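You operate a simulated robot arm through the tools that you are given. There is no shell and no other tool.

Carry out the task below with a simulated robot arm. There is one attempt and no reset: what you move stays moved.

Task
Put two of the bent strips from the top of the purple bench on the top of the pale green bench. Fetch the yellow chock from the top of the purple bench and set it on the bottom shelf of the white bench. Take the silver cup and put it on the black pad. Fetch the tall steel block and set it on the bottom shelf of the white bench. Take the nine by eighteen cover and leave it on the bottom shelf of the pale green bench. Set the red angle stop to 30 degrees. Take the grey strip and leave it on the top of the black bench. Any order will do. Set down upright: yellow chock, silver cup, tall steel block. The red angle stop goes to its stop.

It is judged by the outcome, as a careful person would: the job done as asked, and still so three seconds after it is handed in. It fails if anything else is knocked over, pushed out of place, dropped, spilled or broken. A push-on lid holds only when it is set on centred and level and pressed home; a screw cap is set on level and turned clockwise until tight.

Robot
A 7-joint arm with a three-finger gripper on a trunk, on a base that moves. Base frame: it is fixed to the floor where the robot stands at the start and does not move with it; the origin is under the middle of the robot, x ahead of it, y to its left, z up; the surface under the hand at the start is at about z = 900. Lengths are in mm, angles in rad, forces in N, time in s.
It reaches about 977 mm from its shoulder. Its first joint turns from -2.897 to 2.897 rad. Places, roughly: bent strip (10x4x4 cm) [900, -100, 900]; black pad (7x7x3 cm) [1000, 200, 900]; bottom shelf of the pale green bench [600, 2700, 300]; bottom shelf of the white bench [-900, -3500, 300]; grey strip (10x2x3 cm) [-800, 2100, 900]; nine by eighteen cover [750, 500, 1000]; red angle stop [-800, 1200, 1000]; silver cup (8x8x8 cm) [1000, 0, 900]; tall steel block (4x4x5 cm) [1000, -300, 900]; top of the black bench [-900, -800, 800]; top of the pale green bench [600, 2700, 900]; yellow chock (10x10x11 cm) [600, -100, 900]. Payload 2.69 kg.
The TCP is the grasp point between the finger pads, 29 mm short of the fingertips. In the tool frame z runs along the fingers and y along their closing line. The gripper opens to 120 mm; its body begins 78 mm behind the TCP.
Orientation is told as [roll, pitch, yaw] about the base's x, y, z axes, in that order, counted from this pose: with the fingers straight down and closing along the base's y, the tool's x points along the base's -x, its y along +y and its z along -z.

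Tools
- The arm moves only by the tool step_arm. Its argument "rows" is a list of rows, each a list of 7 numbers: the turn, a rotation vector about the tool's x, y, z in units of 8 degrees (1.0 is 8 degrees), then the shift along the tool's x, y, z in units of 50 mm (1.0 is 50 mm), then the closure, from 0 (fully open) to 1 (shut). In form: [[wx, wy, wz, x, y, z, fingers], ...]. A call has 1 to 20 rows; each row shifts and turns the commanded pose from where the row before left it, along the tool's axes as they then stand. A call with a number of a shift or a turn outside -1 to 1 is refused whole. A row lasts 0.2 s, in which the tool goes at most 50 mm and 0.15 rad; a call with a longer step from one row to the next is refused whole, and so is a gripper value outside its range. Where a pose cannot be reached the arm comes as near as it can. A force on the tool above 40 N (or 10 N above the force at the start of the call, whichever is more), or a blocked arm, ends the call early, and 0.2 s more pass. The fingers move at their own pace (about 136.2 mm/s each) and stop on an object; they squeeze with about 33 N. The grip force told is the motor's: it shows also when the fingers shut on nothing. Time passes only in rows, and 0.2 s behind the last, so rows that do not move let the fingers close. The reply holds the time, the measured pose of the TCP, the force on the tool along the base axes, the opening and the grip force, in the units named above and with some noise, with the torque about the TCP (base axes, N m) and any sound that the robot's microphone picked up, and new pictures: "views" is both (left out), scene, wrist or none.
- Cameras (640 x 400 px; columns grow to the right, rows downward): "scene" is now at [307.6, 116.2, 1313.2]; the picture's right is [-0.82, -0.57, 0.00], its down [-0.33, 0.48, -0.81] and it looks along [0.46, -0.67, -0.58] (base axes); focal length 214 px, centre (320, 200). "wrist" rides on the gripper at [63, 0, -104] in the tool frame; the picture's right is [0.00, 1.00, 0.00], its down [-0.83, 0.00, -0.56] and it looks along [-0.56, 0.00, 0.83] (tool axes); focal length 275 px, centre (320, 200). There is no depth. A picture from a camera that has moved, and an enlarged one, comes with that camera's place and axes in the base frame and with its lens.
- lift_body(by): moves the trunk up (or, below 0, down) by that many mm; the arm and the scene camera ride with it, the base frame stays. It gives what a move gives, with no picture.
- base_move(legs): drives the robot by 1 to 6 legs, each [ahead, left, turn to the left] in mm, mm and rad, along the robot's own axes; the way and the turn of a leg run together, so that a leg with both is an arc; at most 1500 mm and 3.142 rad a leg. The arm and the cameras ride along, it lands a little off, and it stops where it bumps. It gives what a move gives, and a new picture of the scene camera.
- head_to(pan, tilt): turns the head with the scene camera to pan (to the left, within 2.496 rad either way) and tilt (down, from -0.506 to 1.204), counted from straight ahead of the robot (the tilt from the chest, where the trunk bows). It gives what a move gives, and a new picture of the scene camera.
- inspect(camera, box): a new picture of the part [left, top, right, bottom] of that camera's present view, enlarged. No time passes.
- sign_off(): hands the job in; it is judged then, once.

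Nothing tells you exact positions but the pictures and the camera data. Unless the task says otherwise, let go and move clear before handing in.

The tools are called after "Request:" as name(argument=value, ...) on one line, values as JSON. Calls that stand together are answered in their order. step_arm: Moves the arm, as the interface text tells. Its arguments: {"type":"object","properties":{"rows":{"type":"array"},"views":{"type":"string","enum":["both","scene","wrist","none"]}},"required":["rows"]} The other tools are called the same way: lift_body (by) moves the trunk up or down; base_move (legs) drives the base; head_to (pan, tilt) turns the head that bears the scene camera; inspect (camera, box) takes an enlarged picture of a part of a camera's view; sign_off () hands the job in.

At the start:

```text
clock: 0.0
position: [490.1, 132.9, 1221.8]
ee_rot: [0.0, -0.001, -0.001]
force: [-0.3, -1.0, 0.0]
moment: [-0.01, 0.0, 0.01]
grip_width: 119.8
gripper_force: 0.1
trunk travel left (down, up): [-300.0, 286.0]
robot x, y, heading: [1.9, -0.5, -0.001]
head pan, tilt (commanded): [-0.963, 0.623]
```

scene: 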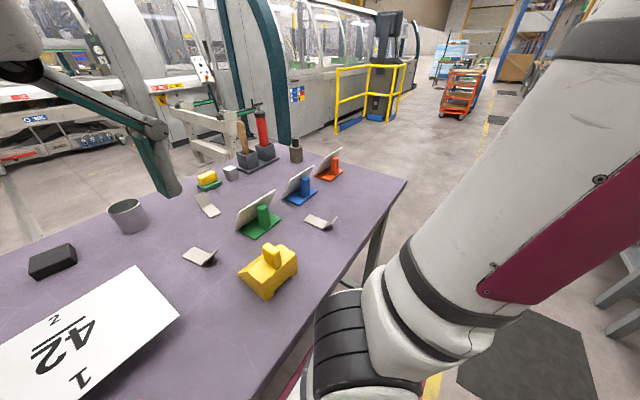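
wrist: 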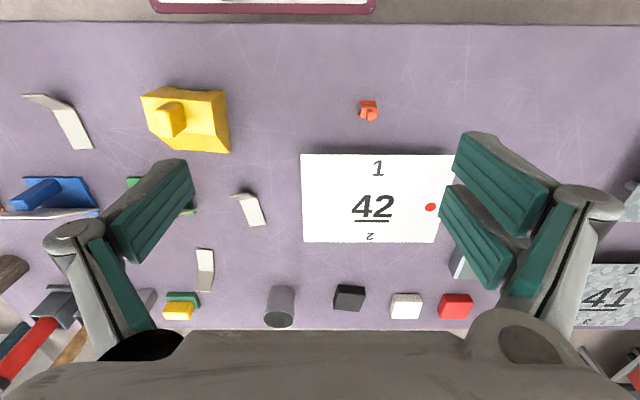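

I see the purple bench ahead with the yellow chock, three bent strips, the silver cup, a black pad, a white sheet marked 42 and some coloured things. I'll look around with the head first to find everything before moving.

Request:
head_to(pan=0.0, tilt=0.7)

Request:
head_to(pan=0.7, tilt=0.5)

Request:
head_to(pan=1.6, tilt=0.4)

Request:
head_to(pan=2.45, tilt=0.4)

Request:
head_to(pan=-1.6, tilt=0.4)

Request:
head_to(pan=-2.45, tilt=0.4)

```text
clock: 1.2
position: [490.1, 135.1, 1221.0]
ee_rot: [0.001, 0.0, -0.001]
force: [-0.3, -0.2, -0.3]
moment: [-0.02, 0.0, 0.01]
grip_width: 120.1
gripper_force: 0.0
trunk travel left (down, up): [-300.0, 286.0]
robot x, y, heading: [1.6, -2.5, -0.005]
head pan, tilt (commanded): [0.0, 0.7]
camera scene: at [342.6, 188.2, 1306.6], right [0.0, -1.0, 0.0], down [-0.64, 0.0, -0.76], along [0.76, 0.0, -0.64], focal length 214 px, centre (320, 200)
```

scene: 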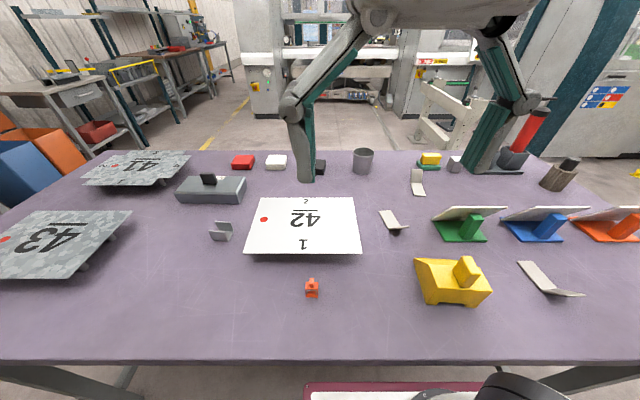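

```text
clock: 2.3
position: [489.2, 135.0, 1222.1]
ee_rot: [0.0, 0.0, 0.001]
force: [0.2, -0.4, -0.2]
moment: [-0.01, -0.01, 0.0]
grip_width: 120.1
gripper_force: 0.0
trunk travel left (down, up): [-300.0, 286.0]
robot x, y, heading: [0.8, -4.3, -0.001]
head pan, tilt (commanded): [0.7, 0.499]
camera scene: at [327.3, 246.8, 1324.3], right [0.64, -0.77, 0.0], down [-0.37, -0.31, -0.88], along [0.67, 0.56, -0.48], focal length 214 px, centre (320, 200)
```

scene: 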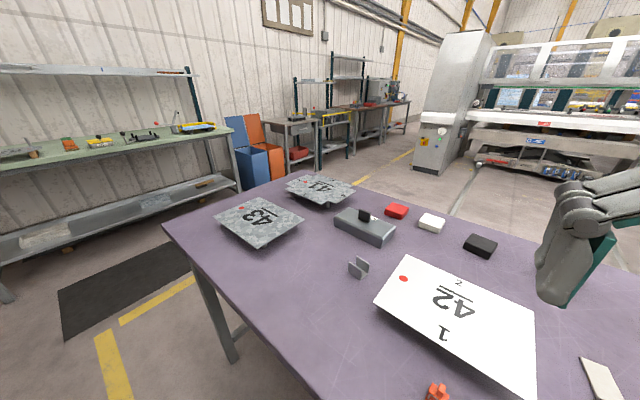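

```text
clock: 3.5
position: [490.6, 134.5, 1223.2]
ee_rot: [0.0, -0.001, -0.001]
force: [-0.1, 0.6, 0.7]
moment: [-0.04, -0.02, 0.01]
grip_width: 120.0
gripper_force: 0.2
trunk travel left (down, up): [-300.0, 286.0]
robot x, y, heading: [-1.3, -2.5, -0.004]
head pan, tilt (commanded): [1.6, 0.4]
camera scene: at [255.0, 280.8, 1333.5], right [1.0, 0.03, 0.0], down [0.01, -0.39, -0.92], along [-0.03, 0.92, -0.39], focal length 214 px, centre (320, 200)
```

scene: 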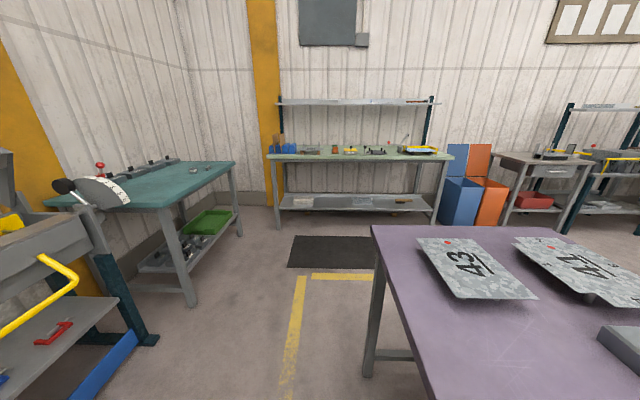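

```text
clock: 4.7
position: [490.5, 133.2, 1222.1]
ee_rot: [0.0, 0.0, -0.001]
force: [-0.1, 0.3, -0.1]
moment: [0.0, 0.03, 0.03]
grip_width: 120.1
gripper_force: 0.1
trunk travel left (down, up): [-300.0, 286.0]
robot x, y, heading: [-0.2, 3.0, -0.002]
head pan, tilt (commanded): [2.45, 0.4]
camera scene: at [186.3, 247.3, 1333.5], right [0.64, 0.77, 0.0], down [0.3, -0.25, -0.92], along [-0.71, 0.59, -0.39], focal length 214 px, centre (320, 200)
```

scene: 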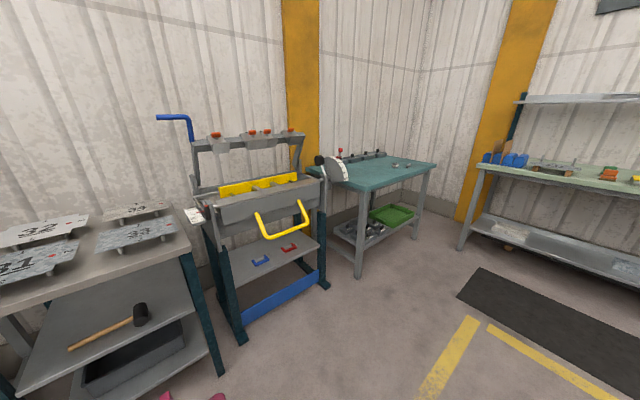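

```text
clock: 8.0
position: [490.5, 134.6, 1221.4]
ee_rot: [0.0, 0.001, 0.001]
force: [0.0, 0.5, 0.3]
moment: [-0.01, 0.0, -0.05]
grip_width: 120.0
gripper_force: 0.1
trunk travel left (down, up): [-300.0, 286.0]
robot x, y, heading: [-1.8, -1.0, 0.002]
head pan, tilt (commanded): [-1.6, 0.4]
camera scene: at [254.9, 95.6, 1333.5], right [-1.0, 0.03, 0.0], down [0.01, 0.39, -0.92], along [-0.03, -0.92, -0.39], focal length 214 px, centre (320, 200)
```

scene: 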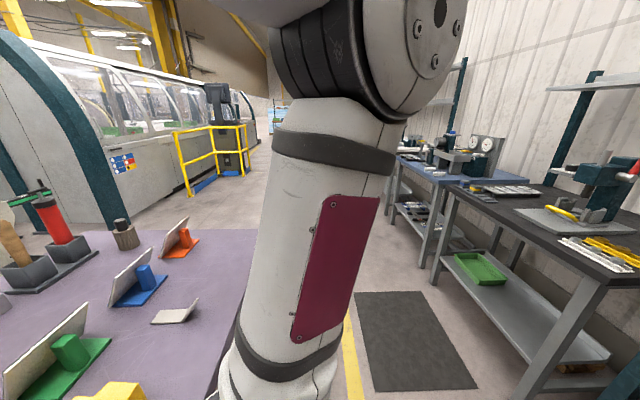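

```text
clock: 9.2
position: [490.3, 133.5, 1222.9]
ee_rot: [0.001, 0.0, 0.002]
force: [-0.3, -1.2, -0.2]
moment: [0.0, 0.01, 0.04]
grip_width: 120.3
gripper_force: 0.1
trunk travel left (down, up): [-300.0, 286.0]
robot x, y, heading: [-4.0, 1.3, 0.005]
head pan, tilt (commanded): [-2.45, 0.4]
camera scene: at [186.3, 129.1, 1333.5], right [-0.64, 0.77, 0.0], down [0.3, 0.25, -0.92], along [-0.71, -0.59, -0.39], focal length 214 px, centre (320, 200)
```

scene: 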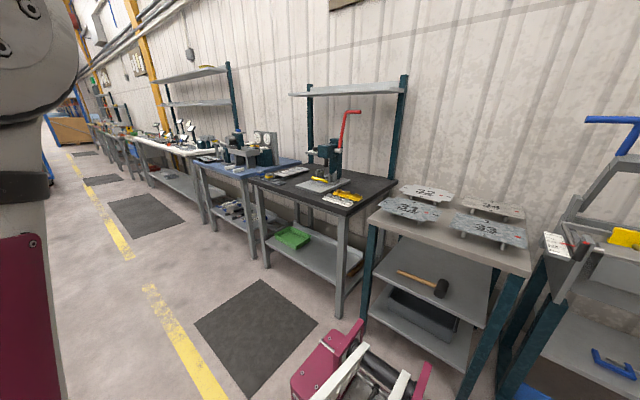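

The purple bench holds plates 41/42/43, a grey box with a black knob, the chock, strips, cup and pads; the other benches are behind and to the left. I'll zoom into details to identify the cover, the angle stop and the strips.

Request:
head_to(pan=0.5, tilt=0.75)

Request:
inspect(camera="scene", box=[160, 40, 480, 240])

Request:
inspect(camera="wrist", box=[0, 60, 320, 340])

Request:
inspect(camera="wrist", box=[300, 60, 640, 340])

```text
clock: 11.7
position: [490.4, 133.1, 1222.0]
ee_rot: [0.001, -0.001, 0.0]
force: [-1.3, -0.2, 0.3]
moment: [-0.01, 0.0, -0.02]
grip_width: 120.0
gripper_force: 0.1
trunk travel left (down, up): [-300.0, 286.0]
robot x, y, heading: [-1.3, 1.5, -0.001]
head pan, tilt (commanded): [0.499, 0.75]
camera scene: at [330.4, 227.9, 1302.4], right [0.48, -0.88, 0.0], down [-0.6, -0.33, -0.73], along [0.64, 0.35, -0.68], focal length 214 px, centre (320, 200)
```

scene: 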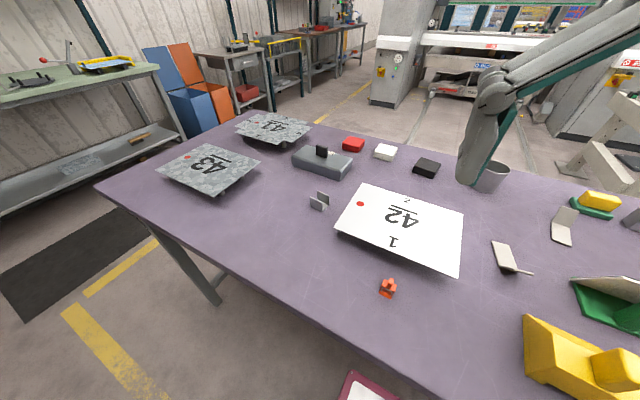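

```text
2.00 times, centred on (320, 140) of scene
camera zoom: at [330.4, 227.9, 1302.4], right [0.48, -0.88, 0.0], down [-0.6, -0.33, -0.73], along [0.64, 0.35, -0.68], focal length 429 px, centre (320, 320)
```

zoom: 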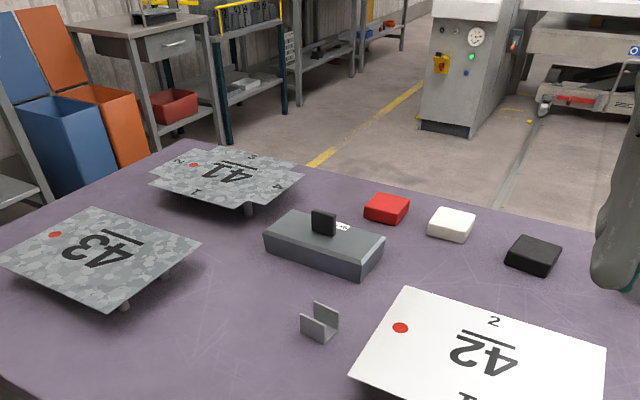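

```text
1.43 times, centred on (160, 200) of wrist
camera zoom: at [427.7, 132.5, 1327.6], right [0.0, 1.0, 0.0], down [0.83, 0.0, 0.56], along [0.56, 0.0, -0.83], focal length 393 px, centre (549, 200)
```

zoom: 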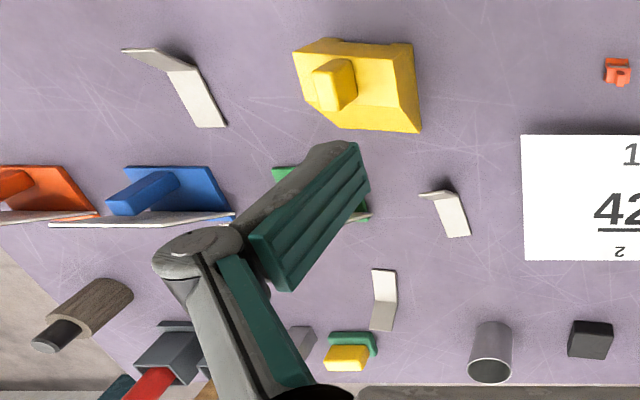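

```text
1.43 times, centred on (470, 200) of wrist
camera zoom: at [427.7, 132.5, 1327.6], right [0.0, 1.0, 0.0], down [0.83, 0.0, 0.56], along [0.56, 0.0, -0.83], focal length 393 px, centre (106, 200)
```

zoom: 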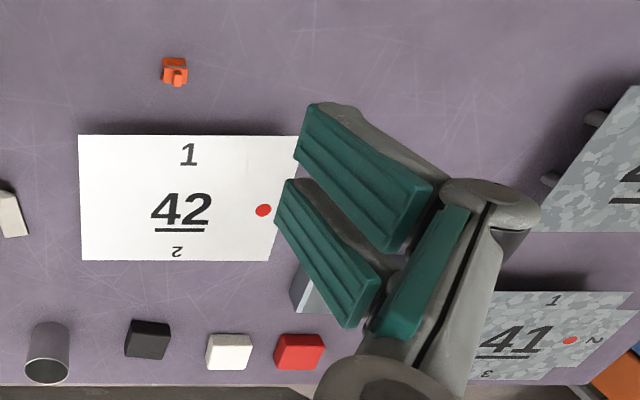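

The grey box has a small label near its black handle; I'll zoom in on it and on the covers/plates.

Request:
inspect(camera="scene", box=[285, 135, 365, 185])

Request:
inspect(camera="scene", box=[300, 180, 480, 300])

Request:
head_to(pan=-0.4, tilt=0.75)

Request:
head_to(pan=2.2, tilt=0.3)

Request:
inspect(camera="scene", box=[220, 130, 380, 230])

Request:
inspect(camera="scene", box=[60, 100, 260, 260])

```text
8.00 times, centred on (325, 160) of scene
camera zoom: at [330.4, 227.9, 1302.4], right [0.48, -0.88, 0.0], down [-0.6, -0.33, -0.73], along [0.64, 0.35, -0.68], focal length 1716 px, centre (280, 520)
```

zoom: 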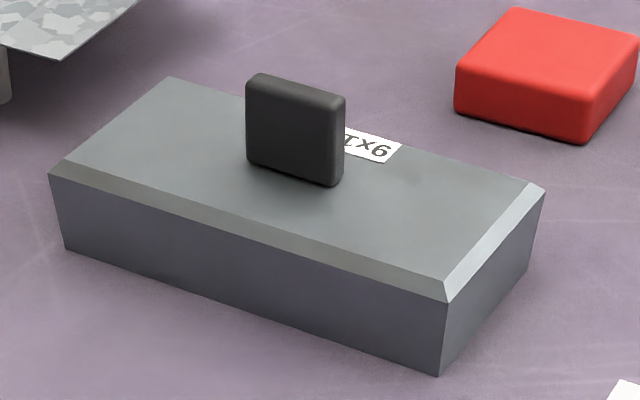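

```text
3.33 times, centred on (390, 240) of scene
camera zoom: at [330.4, 227.9, 1302.4], right [0.48, -0.88, 0.0], down [-0.6, -0.33, -0.73], along [0.64, 0.35, -0.68], focal length 715 px, centre (87, 67)
```

zoom: 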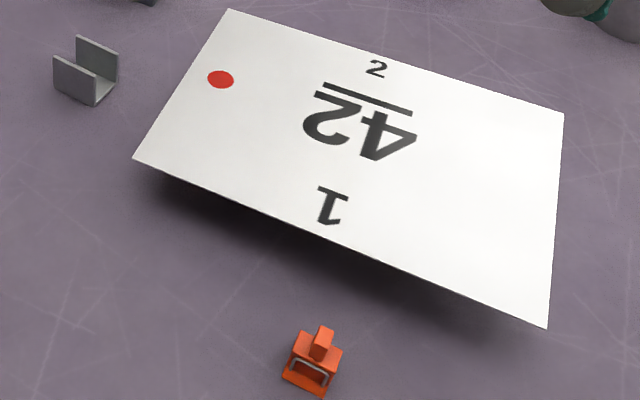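

```text
clock: 12.9
position: [490.1, 134.5, 1223.2]
ee_rot: [-0.001, 0.0, -0.001]
force: [-0.1, -0.2, -0.3]
moment: [0.0, 0.02, -0.02]
grip_width: 119.9
gripper_force: 0.1
trunk travel left (down, up): [-300.0, 286.0]
robot x, y, heading: [-0.9, 1.6, -0.004]
head pan, tilt (commanded): [-0.4, 0.75]
camera scene: at [334.0, 156.0, 1302.4], right [-0.39, -0.92, 0.0], down [-0.63, 0.26, -0.73], along [0.67, -0.28, -0.68], focal length 214 px, centre (320, 200)
```

scene: 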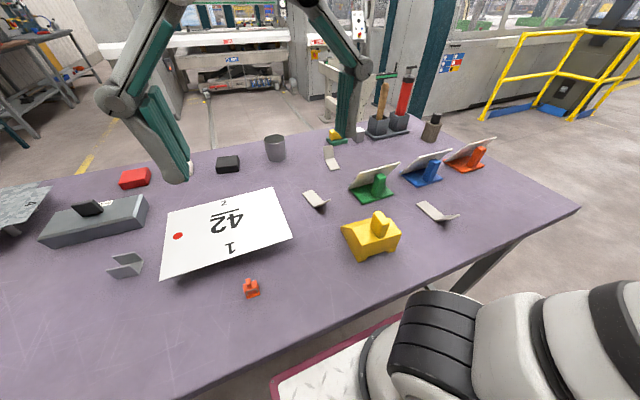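

```text
clock: 15.2
position: [491.5, 133.6, 1222.0]
ee_rot: [-0.001, 0.0, 0.0]
force: [-0.2, -0.7, 0.1]
moment: [0.0, 0.03, 0.01]
grip_width: 119.9
gripper_force: 0.0
trunk travel left (down, up): [-300.0, 286.0]
robot x, y, heading: [1.3, 1.2, -0.003]
head pan, tilt (commanded): [2.201, 0.3]
camera scene: at [202.7, 263.7, 1342.7], right [0.81, 0.59, 0.0], down [0.17, -0.24, -0.96], along [-0.56, 0.77, -0.3], focal length 214 px, centre (320, 200)
```

scene: 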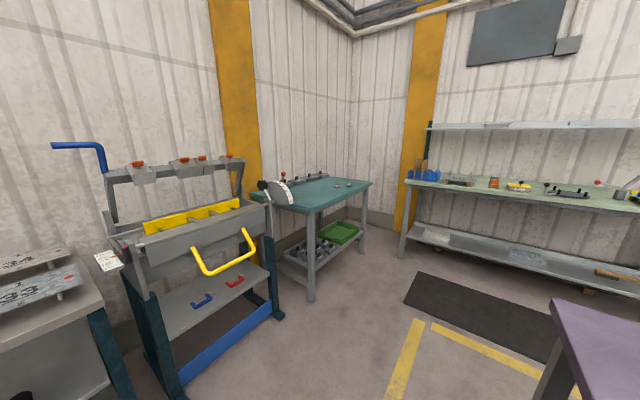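

```text
4.00 times, centred on (300, 180) of scene
camera zoom: at [202.7, 263.7, 1342.7], right [0.81, 0.59, 0.0], down [0.17, -0.24, -0.96], along [-0.56, 0.77, -0.3], focal length 858 px, centre (400, 280)
```

zoom: 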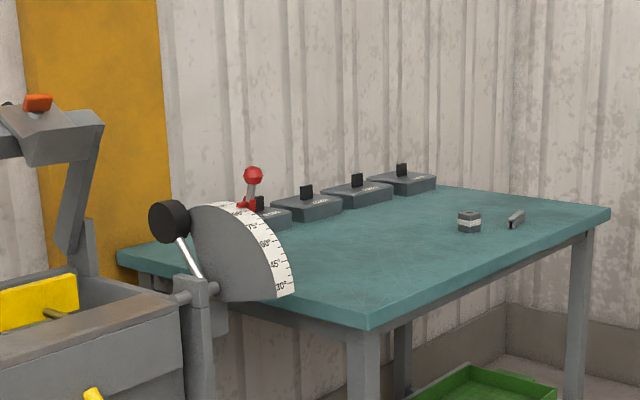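

```text
2.50 times, centred on (160, 180) of scene
camera zoom: at [202.7, 263.7, 1342.7], right [0.81, 0.59, 0.0], down [0.17, -0.24, -0.96], along [-0.56, 0.77, -0.3], focal length 536 px, centre (720, 250)
```

zoom: 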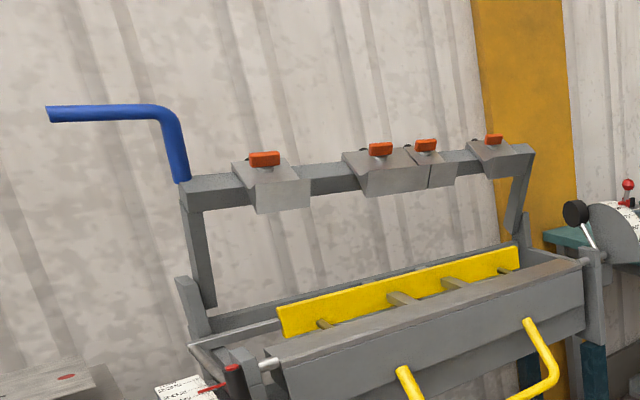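

The grey box reads "9x1…" and measures about 9×18 cm near (850, 507), so it is likely the cover; the bender's quarter-circle scale at about (-800, 1150) is the angle stop. I'll first try the cup: moving the arm forward above it at a safe height.

Request:
step_arm(rows=[[0, 0, 0, -0.9, -0.24, 0, 0], [0, 0, 0, -0.9, -0.24, 0, 0], [0, 0, 0, -0.9, -0.24, 0, 0], [0, 0, 0, -0.9, -0.24, 0, 0], [0, 0, 0, -0.9, -0.24, 0.2, 0], [0, 0, 0, -0.9, -0.24, 0.2, 0], [0, 0, 0, -0.9, -0.24, 0.2, 0], [0, 0, 0, -0.9, -0.24, 0.2, 0]], views="both")

Request:
head_to(pan=0.0, tilt=0.6)

```text
clock: 17.1
position: [852.5, 36.5, 1187.1]
ee_rot: [0.0, -0.003, 0.003]
force: [-0.7, 0.7, 1.1]
moment: [-0.01, -0.08, -0.02]
grip_width: 119.6
gripper_force: 0.1
trunk travel left (down, up): [-300.0, 286.0]
robot x, y, heading: [2.0, 1.2, 0.0]
head pan, tilt (commanded): [2.201, 0.3]
camera scene: at [202.0, 263.8, 1342.8], right [0.81, 0.59, 0.0], down [0.17, -0.24, -0.96], along [-0.56, 0.77, -0.3], focal length 214 px, centre (320, 200)
camera wrist: at [789.5, 35.4, 1291.8], right [-0.01, 1.0, 0.0], down [0.83, 0.0, 0.56], along [0.56, 0.0, -0.83], focal length 275 px, centre (320, 200)
```

scene: 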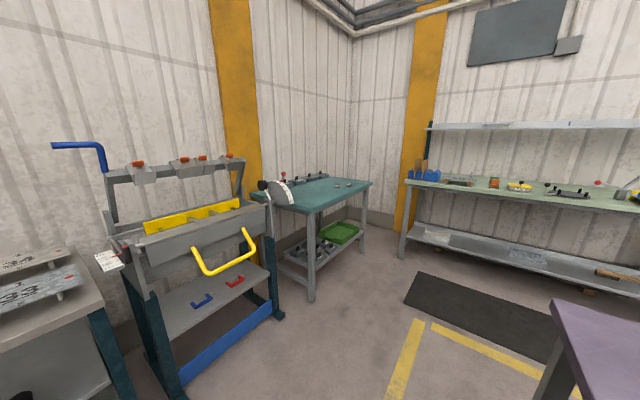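
wrist: 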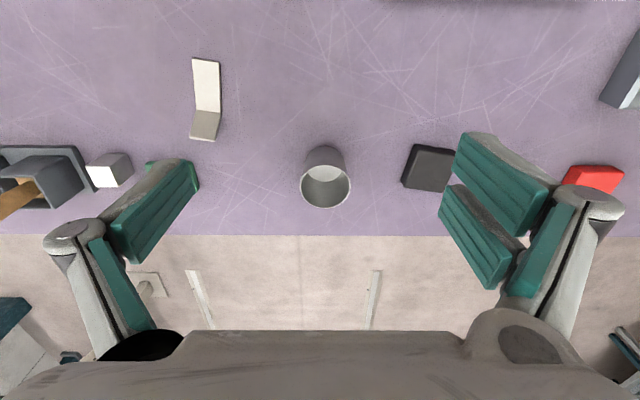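

```text
clock: 19.1
position: [852.1, 37.1, 1186.2]
ee_rot: [0.0, -0.001, -0.001]
force: [0.6, 0.8, 0.7]
moment: [0.02, -0.01, 0.0]
grip_width: 120.0
gripper_force: 0.0
trunk travel left (down, up): [-300.0, 286.0]
robot x, y, heading: [-0.6, 0.8, 0.003]
head pan, tilt (commanded): [0.0, 0.6]
camera scene: at [346.1, 188.3, 1315.2], right [0.0, -1.0, 0.0], down [-0.56, 0.0, -0.83], along [0.83, 0.0, -0.56], focal length 214 px, centre (320, 200)
```

scene: 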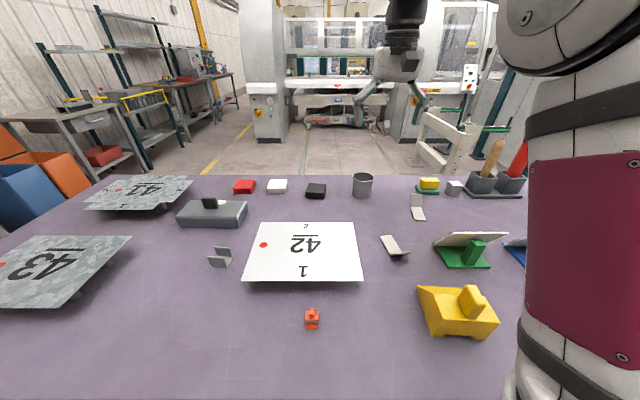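

The cup sits at about (975, 41) with the rim near z=980, and the black pad's centre is about (969, 198). I'll go above the cup and check alignment.

Request:
step_arm(rows=[[0, 0, 0, -0.82, 0.03, 0.5, 0], [0, 0, 0, -0.82, 0.03, 0.5, 0], [0, 0, 0, -0.82, 0.03, 0.5, 0], [0, 0, 0, 0, 0, 0.6, 0], [0, 0, 0, 0, 0, 0, 0]], views="both")

```text
clock: 20.3
position: [973.7, 41.3, 1078.3]
ee_rot: [-0.001, -0.001, 0.0]
force: [0.7, -0.4, 0.7]
moment: [0.01, 0.02, 0.03]
grip_width: 119.7
gripper_force: 0.1
trunk travel left (down, up): [-300.0, 286.0]
robot x, y, heading: [1.2, -0.9, -0.003]
head pan, tilt (commanded): [0.0, 0.6]
camera scene: at [346.1, 188.2, 1315.2], right [0.0, -1.0, 0.0], down [-0.56, 0.0, -0.83], along [0.83, 0.0, -0.56], focal length 214 px, centre (320, 200)
camera wrist: at [909.5, 41.1, 1183.7], right [0.0, 1.0, 0.0], down [0.83, 0.0, 0.56], along [0.56, 0.0, -0.83], focal length 275 px, centre (320, 200)
```

scene: 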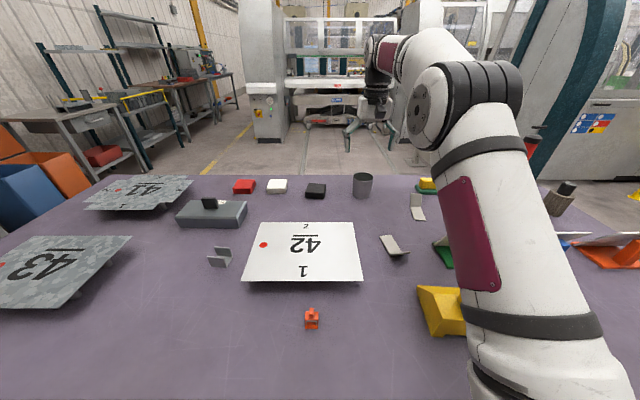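
wrist: 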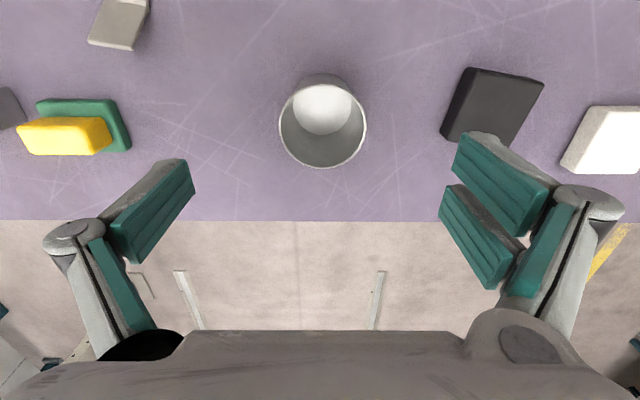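

The cup rim centre triangulates to (977, 42, 981), right under the gripper. I'll descend around it and close.

Request:
step_arm(rows=[[0, 0, 0, -0.06, 0.02, 0.7, 0], [0, 0, 0, 0, 0, 0.7, 0], [0, 0, 0, 0, 0, 0.7, 0], [0, 0, 0, 0, 0, 0.56, 0], [0, 0, 0, 0, 0, 0, 0]], views="both")

```text
clock: 21.5
position: [975.5, 41.5, 946.5]
ee_rot: [0.0, 0.001, 0.0]
force: [-0.3, -0.7, 0.9]
moment: [0.01, -0.01, 0.03]
grip_width: 120.0
gripper_force: 0.0
trunk travel left (down, up): [-300.0, 286.0]
robot x, y, heading: [0.9, -1.3, -0.002]
head pan, tilt (commanded): [0.0, 0.6]
camera scene: at [346.1, 188.2, 1315.3], right [0.0, -1.0, 0.0], down [-0.56, 0.0, -0.83], along [0.83, 0.0, -0.56], focal length 214 px, centre (320, 200)
camera wrist: at [913.5, 40.6, 1050.0], right [0.0, 1.0, 0.0], down [0.83, 0.0, 0.56], along [0.56, 0.0, -0.83], focal length 275 px, centre (320, 200)
```

scene: 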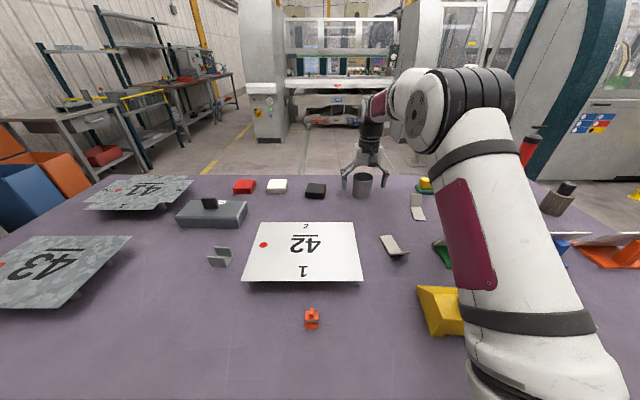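
wrist: 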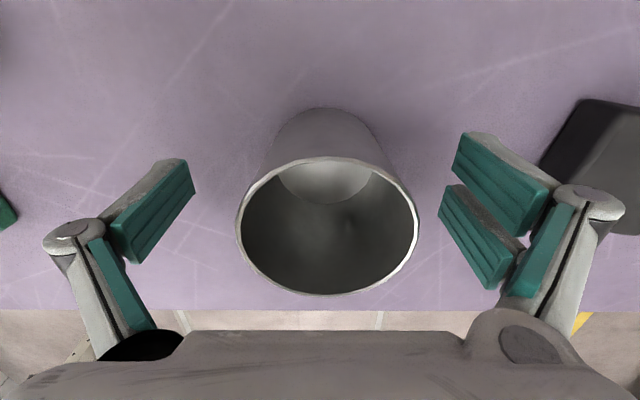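

The cup is well centred between the fingers. Closing, then checking the grip.

Request:
step_arm(rows=[[0, 0, 0, 0, 0, 0, 1], [0, 0, 0, 0, 0, 0, 1], [0, 0, 0, 0, 0, 0, 1], [0, 0, 0, 0, 0, 0, 1]], views="wrist")

```text
clock: 22.5
position: [975.9, 41.5, 944.1]
ee_rot: [0.0, 0.0, 0.0]
force: [0.0, -0.3, 1.4]
moment: [-0.02, -0.02, 0.01]
grip_width: 64.3
gripper_force: 32.8
trunk travel left (down, up): [-300.0, 286.0]
robot x, y, heading: [-2.6, -2.8, -0.0]
head pan, tilt (commanded): [0.0, 0.6]
camera wrist: at [913.6, 40.7, 1050.2], right [0.0, 1.0, 0.0], down [0.83, 0.0, 0.56], along [0.56, 0.0, -0.83], focal length 275 px, centre (320, 200)
```

wrist: 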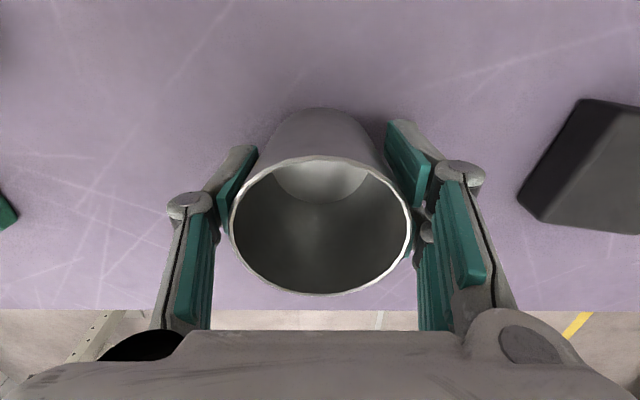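

Cup gripped at 64 mm. Lifting and moving over toward the black pad.

Request:
step_arm(rows=[[0, 0, 0, 0, 0, -0.5, 1], [0, 0, 0, 0, 0, -0.7, 1], [0, 0, 0, 0, 0, -0.8, 1], [0, 0, 0, 0, 0.6, 0, 1], [0, 0, 0, 0, 0.8, 0, 1], [0, 0, 0, 0, 0.8, 0, 1], [0, 0, 0, 0, 0.5, 0, 1], [0, 0, 0, 0, 0, 0, 1]], views="both")

```text
clock: 24.3
position: [979.9, 178.0, 1045.8]
ee_rot: [0.003, 0.0, -0.001]
force: [0.0, 0.2, -0.5]
moment: [-0.02, 0.0, -0.04]
grip_width: 64.3
gripper_force: 32.6
trunk travel left (down, up): [-300.0, 286.0]
robot x, y, heading: [-2.0, 0.1, -0.003]
head pan, tilt (commanded): [0.0, 0.6]
camera scene: at [346.1, 188.3, 1315.2], right [0.0, -1.0, 0.0], down [-0.57, 0.0, -0.83], along [0.83, 0.0, -0.57], focal length 214 px, centre (320, 200)
camera wrist: at [916.7, 177.0, 1150.4], right [0.0, 1.0, 0.0], down [0.83, 0.0, 0.56], along [0.56, 0.0, -0.83], focal length 275 px, centre (320, 200)
```

scene: 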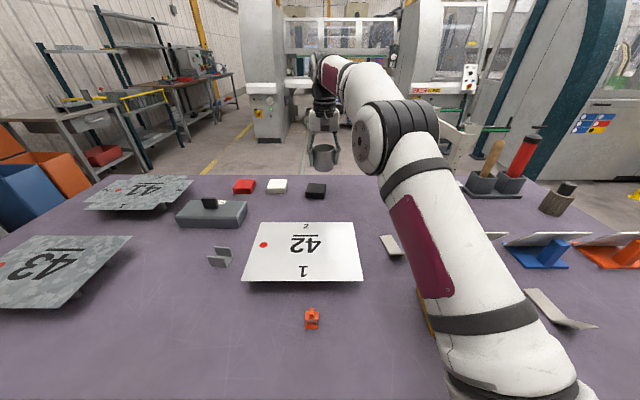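
wrist: 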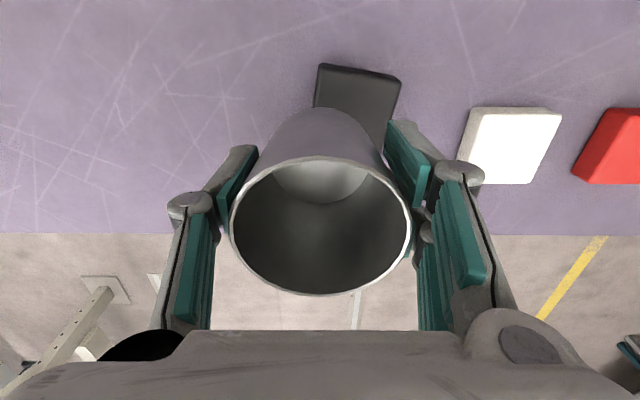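

The cup is up and close to the pad. I'll zoom in to refine the pad's centre before lowering.

Request:
inspect(camera="scene", box=[276, 140, 356, 210])

Request:
inspect(camera="wrist", box=[280, 40, 440, 160])

```text
5.71 times, centred on (316, 175) of scene
camera zoom: at [346.1, 188.3, 1315.2], right [0.0, -1.0, 0.0], down [-0.57, 0.0, -0.83], along [0.83, 0.0, -0.57], focal length 1226 px, centre (343, 343)
```

zoom: 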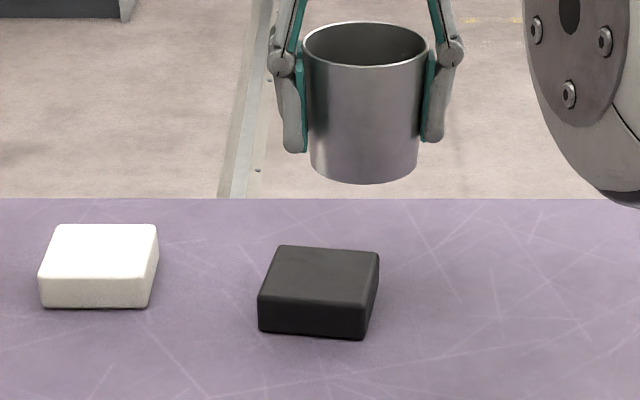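

```text
3.33 times, centred on (360, 100) of wrist
camera zoom: at [916.7, 177.0, 1150.4], right [0.0, 1.0, 0.0], down [0.83, 0.0, 0.56], along [0.56, 0.0, -0.83], focal length 918 px, centre (187, 533)
```

zoom: 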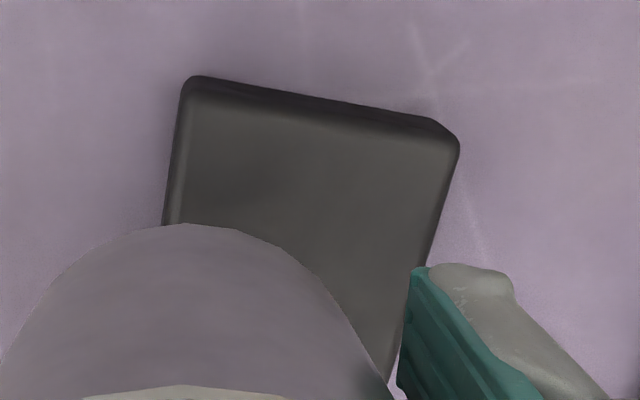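

The pad's top centre works out to (982, 200) and it's about 25–30 mm thick. Moving above it and lowering slowly until contact.

Request:
step_arm(rows=[[0, 0, 0, -0.05, 0.4, 0, 1], [0, 0, 0, 0, 0.02, 0.5, 1], [0, 0, 0, 0, 0, 0.5, 1], [0, 0, 0, 0, 0, 0.2, 1], [0, 0, 0, 0, 0, 0, 1]], views="scene")

Request:
inspect(camera="scene", box=[276, 140, 356, 210])

```text
clock: 25.5
position: [977.9, 200.3, 984.1]
ee_rot: [0.0, -0.001, 0.0]
force: [0.5, 0.2, -0.2]
moment: [0.02, 0.02, 0.0]
grip_width: 64.4
gripper_force: 33.3
trunk travel left (down, up): [-300.0, 286.0]
robot x, y, heading: [-0.9, -0.6, -0.0]
head pan, tilt (commanded): [0.0, 0.6]
camera scene: at [346.1, 188.3, 1315.2], right [0.0, -1.0, 0.0], down [-0.56, 0.0, -0.83], along [0.83, 0.0, -0.56], focal length 214 px, centre (320, 200)
```

scene: 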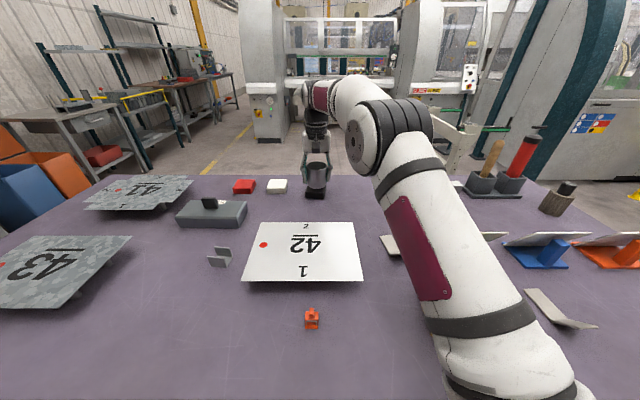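

```text
5.71 times, centred on (316, 175) of scene
camera zoom: at [346.1, 188.3, 1315.2], right [0.0, -1.0, 0.0], down [-0.56, 0.0, -0.83], along [0.83, 0.0, -0.56], focal length 1226 px, centre (343, 343)
```

zoom: 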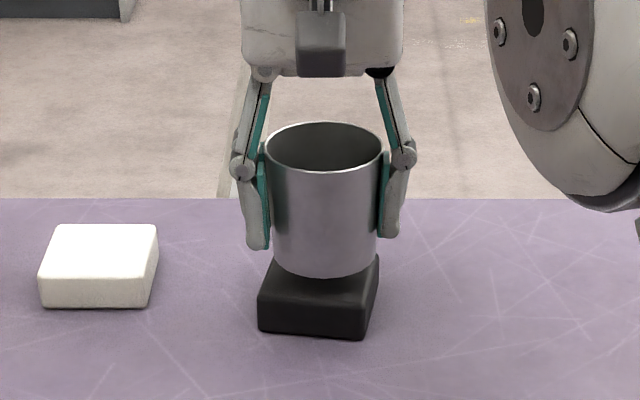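

The cup hangs just above the pad, nicely centred. Lowering the last ~12 mm gently.

Request:
step_arm(rows=[[0, 0, 0, -0.05, 0, 0.08, 1], [0, 0, 0, 0, 0, 0.08, 1], [0, 0, 0, 0, 0, 0, 1]], views="scene")

Request:
inspect(camera="scene", box=[276, 140, 356, 210])

```text
clock: 26.3
position: [980.3, 200.9, 977.4]
ee_rot: [0.0, 0.0, -0.001]
force: [-0.5, 0.1, -0.6]
moment: [0.01, -0.01, 0.03]
grip_width: 64.0
gripper_force: 32.6
trunk travel left (down, up): [-300.0, 286.0]
robot x, y, heading: [-1.8, -2.2, -0.002]
head pan, tilt (commanded): [0.0, 0.6]
camera scene: at [346.1, 188.3, 1315.2], right [0.0, -1.0, 0.0], down [-0.57, 0.0, -0.83], along [0.83, 0.0, -0.57], focal length 214 px, centre (320, 200)
```

scene: 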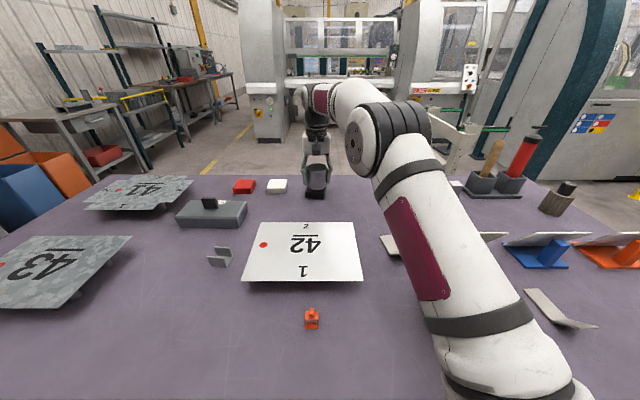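

```text
5.71 times, centred on (316, 175) of scene
camera zoom: at [346.1, 188.3, 1315.2], right [0.0, -1.0, 0.0], down [-0.57, 0.0, -0.83], along [0.83, 0.0, -0.57], focal length 1226 px, centre (343, 343)
```

zoom: 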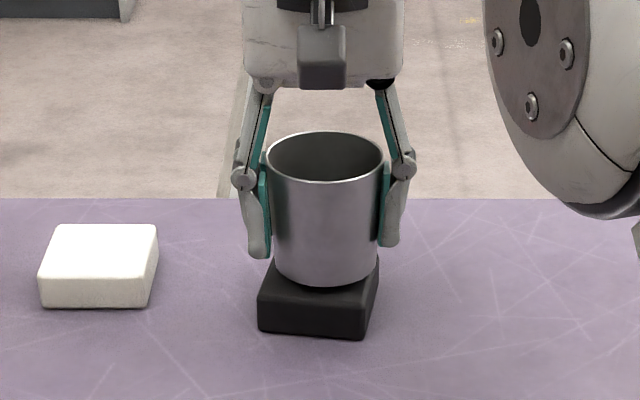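

Still a visible gap of roughly 5–12 mm; I'll keep lowering in small steps and watch the force.

Request:
step_arm(rows=[[0, 0, 0, 0, 0, 0.06, 1], [0, 0, 0, 0, 0, 0.06, 1], [0, 0, 0, 0, 0, 0, 1]], views="none")

Request:
inspect(camera="scene", box=[276, 140, 356, 210])

```text
clock: 27.1
position: [980.0, 198.7, 971.9]
ee_rot: [0.001, -0.002, -0.001]
force: [-1.0, -1.3, 4.6]
moment: [-0.17, 0.04, 0.03]
grip_width: 64.3
gripper_force: 33.5
trunk travel left (down, up): [-300.0, 286.0]
robot x, y, heading: [0.1, 1.4, 0.0]
head pan, tilt (commanded): [0.0, 0.6]
```

```text
5.71 times, centred on (316, 175) of scene
camera zoom: at [345.9, 188.2, 1315.3], right [0.0, -1.0, 0.0], down [-0.56, 0.0, -0.83], along [0.83, 0.0, -0.56], focal length 1226 px, centre (343, 343)
```

zoom: 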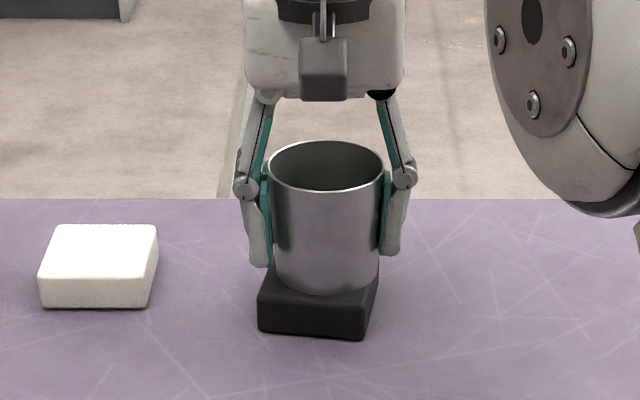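

Contact force is felt (4.6 N) and the cup is seated on the pad. Releasing and rising.

Request:
step_arm(rows=[[0, 0, 0, 0, 0, -0.04, 0.4], [0, 0, 0, 0, 0, 0, 0.1], [0, 0, 0, 0, 0, 0, 0.0], [0, 0, 0, 0, 0, -0.6, 0], [0, 0, 0, 0, 0, -0.9, 0], [0, 0, 0, 0, 0, -0.9, 0], [0, 0, 0, 0, 0, -0.9, 0]], views="both")

Request:
inspect(camera="scene", box=[276, 140, 356, 210])

```text
clock: 28.7
position: [957.4, 196.3, 1103.8]
ee_rot: [-0.001, 0.004, 0.0]
force: [0.9, -0.5, 0.0]
moment: [-0.01, 0.02, -0.02]
grip_width: 119.9
gripper_force: 0.0
out of reach, approached as far as the arm can: row 6, 7
trunk travel left (down, up): [-300.0, 286.0]
robot x, y, heading: [2.9, -0.5, 0.004]
head pan, tilt (commanded): [0.0, 0.6]
camera scene: at [346.7, 188.3, 1315.0], right [0.0, -1.0, 0.0], down [-0.57, 0.0, -0.82], along [0.82, 0.0, -0.57], focal length 214 px, centre (320, 200)
camera wrist: at [894.6, 195.2, 1209.1], right [0.0, 1.0, 0.0], down [0.83, 0.0, 0.55], along [0.55, 0.0, -0.83], focal length 275 px, centre (320, 200)
```

scene: 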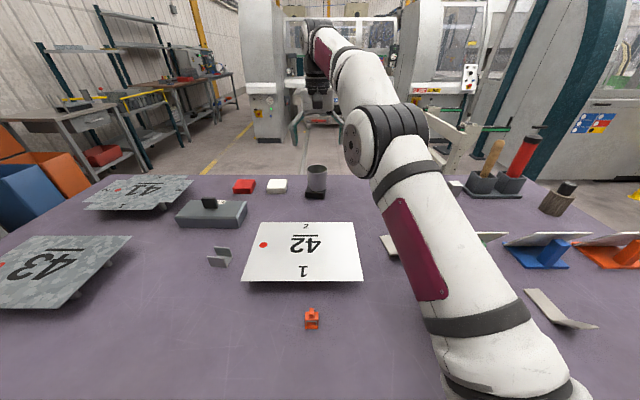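
wrist: 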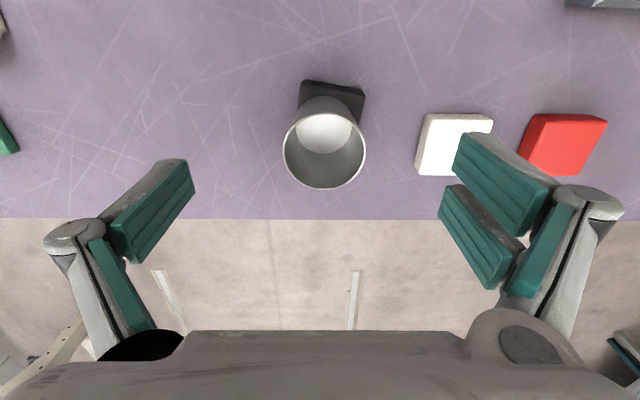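

```text
5.71 times, centred on (316, 175) of scene
camera zoom: at [346.7, 188.3, 1315.0], right [0.0, -1.0, 0.0], down [-0.57, 0.0, -0.82], along [0.82, 0.0, -0.57], focal length 1226 px, centre (343, 343)
```

zoom: 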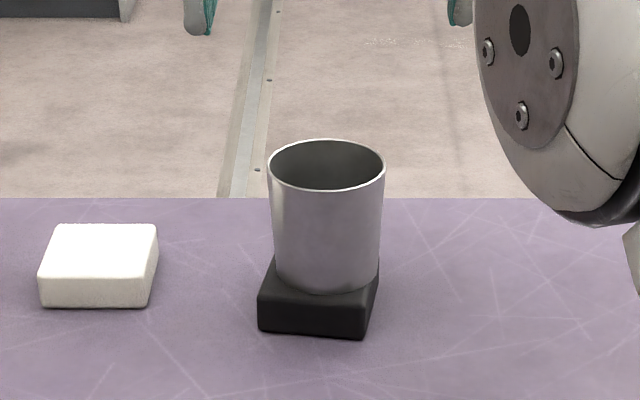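

The cup stands upright on the black pad. Now I'll look down around the robot's own base to judge its footprint before driving.

Request:
head_to(pan=0.0, tilt=1.2)

Request:
head_to(pan=1.57, tilt=1.2)

Request:
head_to(pan=2.45, tilt=1.1)

Request:
head_to(pan=-2.45, tilt=1.1)

Request:
head_to(pan=-1.57, tilt=1.1)

```text
clock: 29.7
position: [957.3, 195.9, 1105.1]
ee_rot: [-0.001, 0.0, -0.001]
force: [0.4, -0.2, -0.4]
moment: [0.0, -0.03, 0.01]
grip_width: 120.2
gripper_force: 0.1
trunk travel left (down, up): [-300.0, 286.0]
robot x, y, heading: [3.0, -0.1, 0.001]
head pan, tilt (commanded): [0.0, 1.201]
camera scene: at [313.7, 188.2, 1270.7], right [0.0, -1.0, 0.0], down [-0.93, 0.0, -0.36], along [0.36, 0.0, -0.93], focal length 214 px, centre (320, 200)
```

scene: 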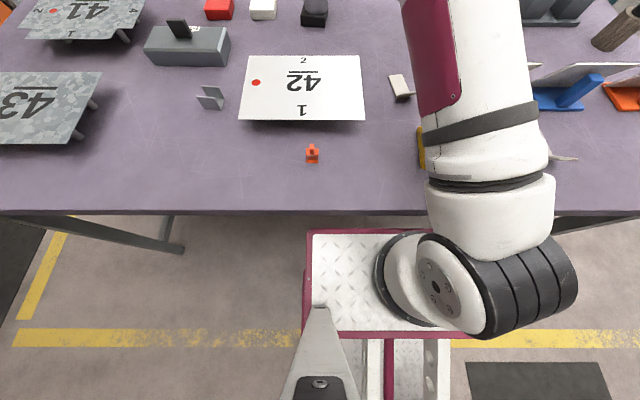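

```text
clock: 31.4
position: [956.0, 196.0, 1105.7]
ee_rot: [0.001, 0.0, -0.001]
force: [-0.3, 0.4, 0.6]
moment: [0.01, 0.0, 0.0]
grip_width: 120.1
gripper_force: 0.0
trunk travel left (down, up): [-300.0, 286.0]
robot x, y, heading: [-1.7, 1.0, -0.0]
head pan, tilt (commanded): [1.571, 1.201]
camera scene: at [257.7, 244.2, 1270.6], right [1.0, 0.0, 0.0], down [0.0, -0.93, -0.36], along [0.0, 0.36, -0.93], focal length 214 px, centre (320, 200)
```

scene: 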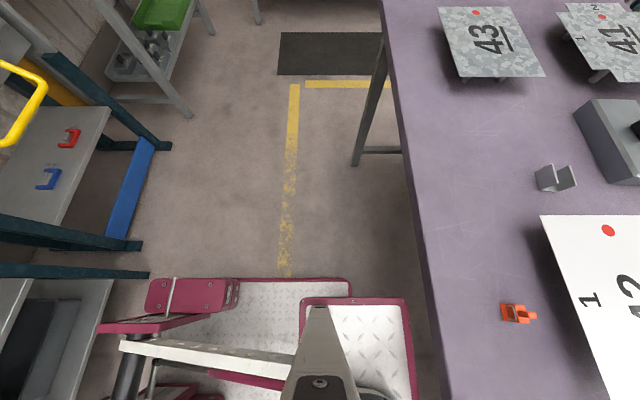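

```text
clock: 32.6
position: [956.4, 195.4, 1105.7]
ee_rot: [0.002, 0.0, -0.001]
force: [1.3, 0.1, -0.7]
moment: [-0.02, 0.0, -0.01]
grip_width: 120.1
gripper_force: 0.2
trunk travel left (down, up): [-300.0, 286.0]
robot x, y, heading: [0.5, 1.4, 0.003]
head pan, tilt (commanded): [2.45, 1.1]
camera scene: at [209.1, 228.5, 1276.6], right [0.64, 0.77, 0.0], down [0.69, -0.57, -0.45], along [-0.35, 0.29, -0.89], focal length 214 px, centre (320, 200)
```

scene: 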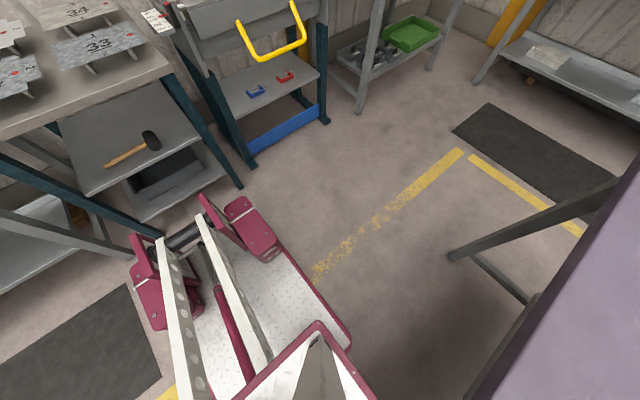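

```text
clock: 36.4
position: [956.3, 195.1, 1105.1]
ee_rot: [0.0, 0.0, -0.001]
force: [-0.4, -0.6, 0.2]
moment: [-0.03, 0.03, 0.02]
grip_width: 120.0
gripper_force: 0.1
trunk travel left (down, up): [-300.0, 286.0]
robot x, y, heading: [0.4, 1.8, -0.004]
head pan, tilt (commanded): [-2.45, 1.1]
camera scene: at [209.1, 148.0, 1276.6], right [-0.64, 0.77, 0.0], down [0.69, 0.57, -0.45], along [-0.35, -0.29, -0.89], focal length 214 px, centre (320, 200)
```

scene: 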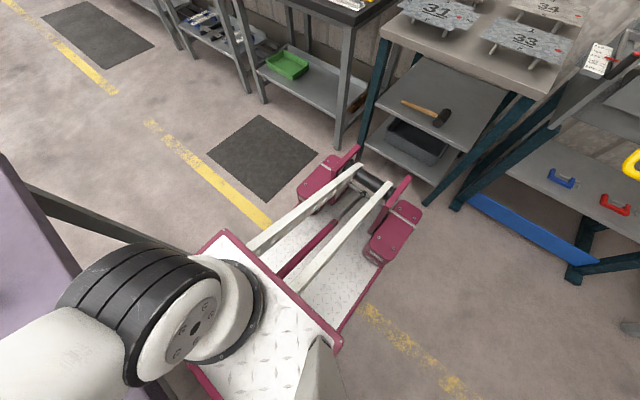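

```text
clock: 37.6
position: [955.8, 196.8, 1105.2]
ee_rot: [0.0, 0.001, 0.0]
force: [-0.5, 0.0, 0.0]
moment: [0.03, -0.01, 0.02]
grip_width: 120.1
gripper_force: 0.1
trunk travel left (down, up): [-300.0, 286.0]
robot x, y, heading: [1.6, 1.0, 0.005]
head pan, tilt (commanded): [-1.571, 1.1]
camera scene: at [257.7, 125.1, 1276.6], right [-1.0, 0.0, 0.0], down [0.0, 0.89, -0.45], along [0.0, -0.45, -0.89], focal length 214 px, centre (320, 200)
```

scene: 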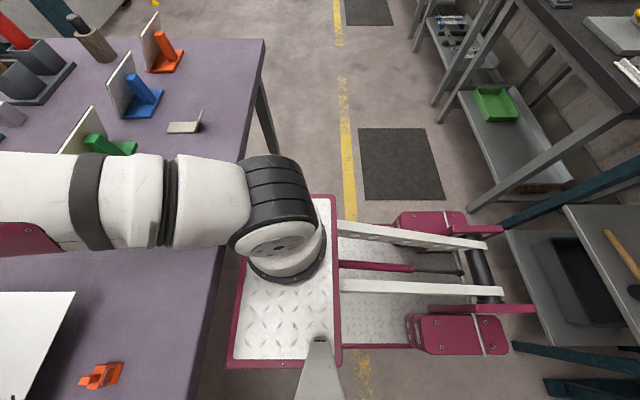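

The robot has a base about 900×480 mm with the arm on a raised platform; the cup is done. I'll look at the chock, the steel block and the strips in detail.

Request:
step_arm(rows=[[0, 0, 0, 0.9, -0.5, -0.4, 0], [0, 0, 0, 0.9, -0.5, -0.4, 0], [0, 0, 0, 0.9, -0.5, -0.4, 0], [0, 0, 0, 0.9, -0.5, 0, 0], [0, 0, 0, 0.9, -0.5, 0, 0], [0, 0, 0, 0.9, -0.5, 0, 0], [0, 0, 0, 0.9, -0.5, 0, 0], [0, 0, 0, 0.9, -0.5, 0, 0], [0, 0, 0, 0.6, -0.5, 0, 0]], views="wrist")

Request:
head_to(pan=-0.6, tilt=0.8)

Request:
inspect(camera="wrist", box=[200, 0, 440, 200])

```text
refused: row 1 steps farther than a row can; nothing moved
```

```text
clock: 38.9
position: [956.4, 195.9, 1104.7]
ee_rot: [0.001, 0.0, 0.0]
force: [1.3, -0.4, 0.1]
moment: [-0.02, -0.02, 0.02]
grip_width: 119.9
gripper_force: 0.0
trunk travel left (down, up): [-300.0, 286.0]
robot x, y, heading: [-2.9, -0.5, -0.002]
head pan, tilt (commanded): [-0.6, 0.799]
camera scene: at [324.2, 142.6, 1298.3], right [-0.57, -0.82, 0.0], down [-0.59, 0.41, -0.7], along [0.57, -0.39, -0.72], focal length 214 px, centre (320, 200)
```

scene: 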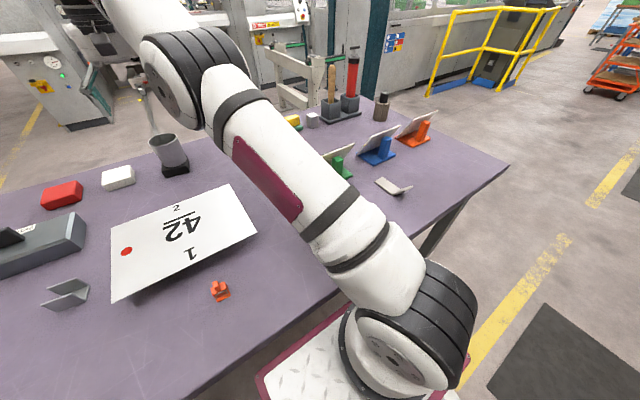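

```text
2.00 times, centred on (320, 100) of wrist
camera zoom: at [893.9, 195.1, 1210.3], right [0.0, 1.0, 0.0], down [0.83, 0.0, 0.56], along [0.56, 0.0, -0.83], focal length 551 px, centre (320, 400)
```

zoom: 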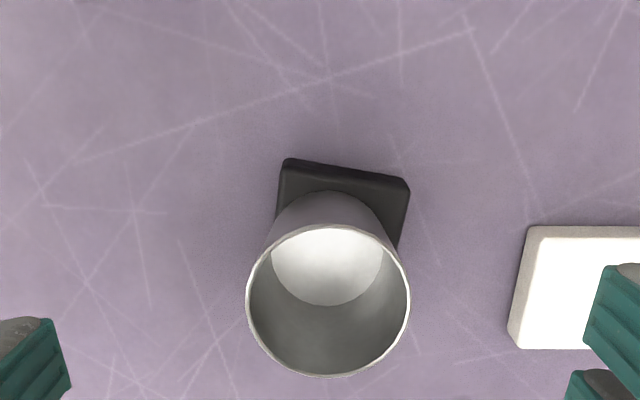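

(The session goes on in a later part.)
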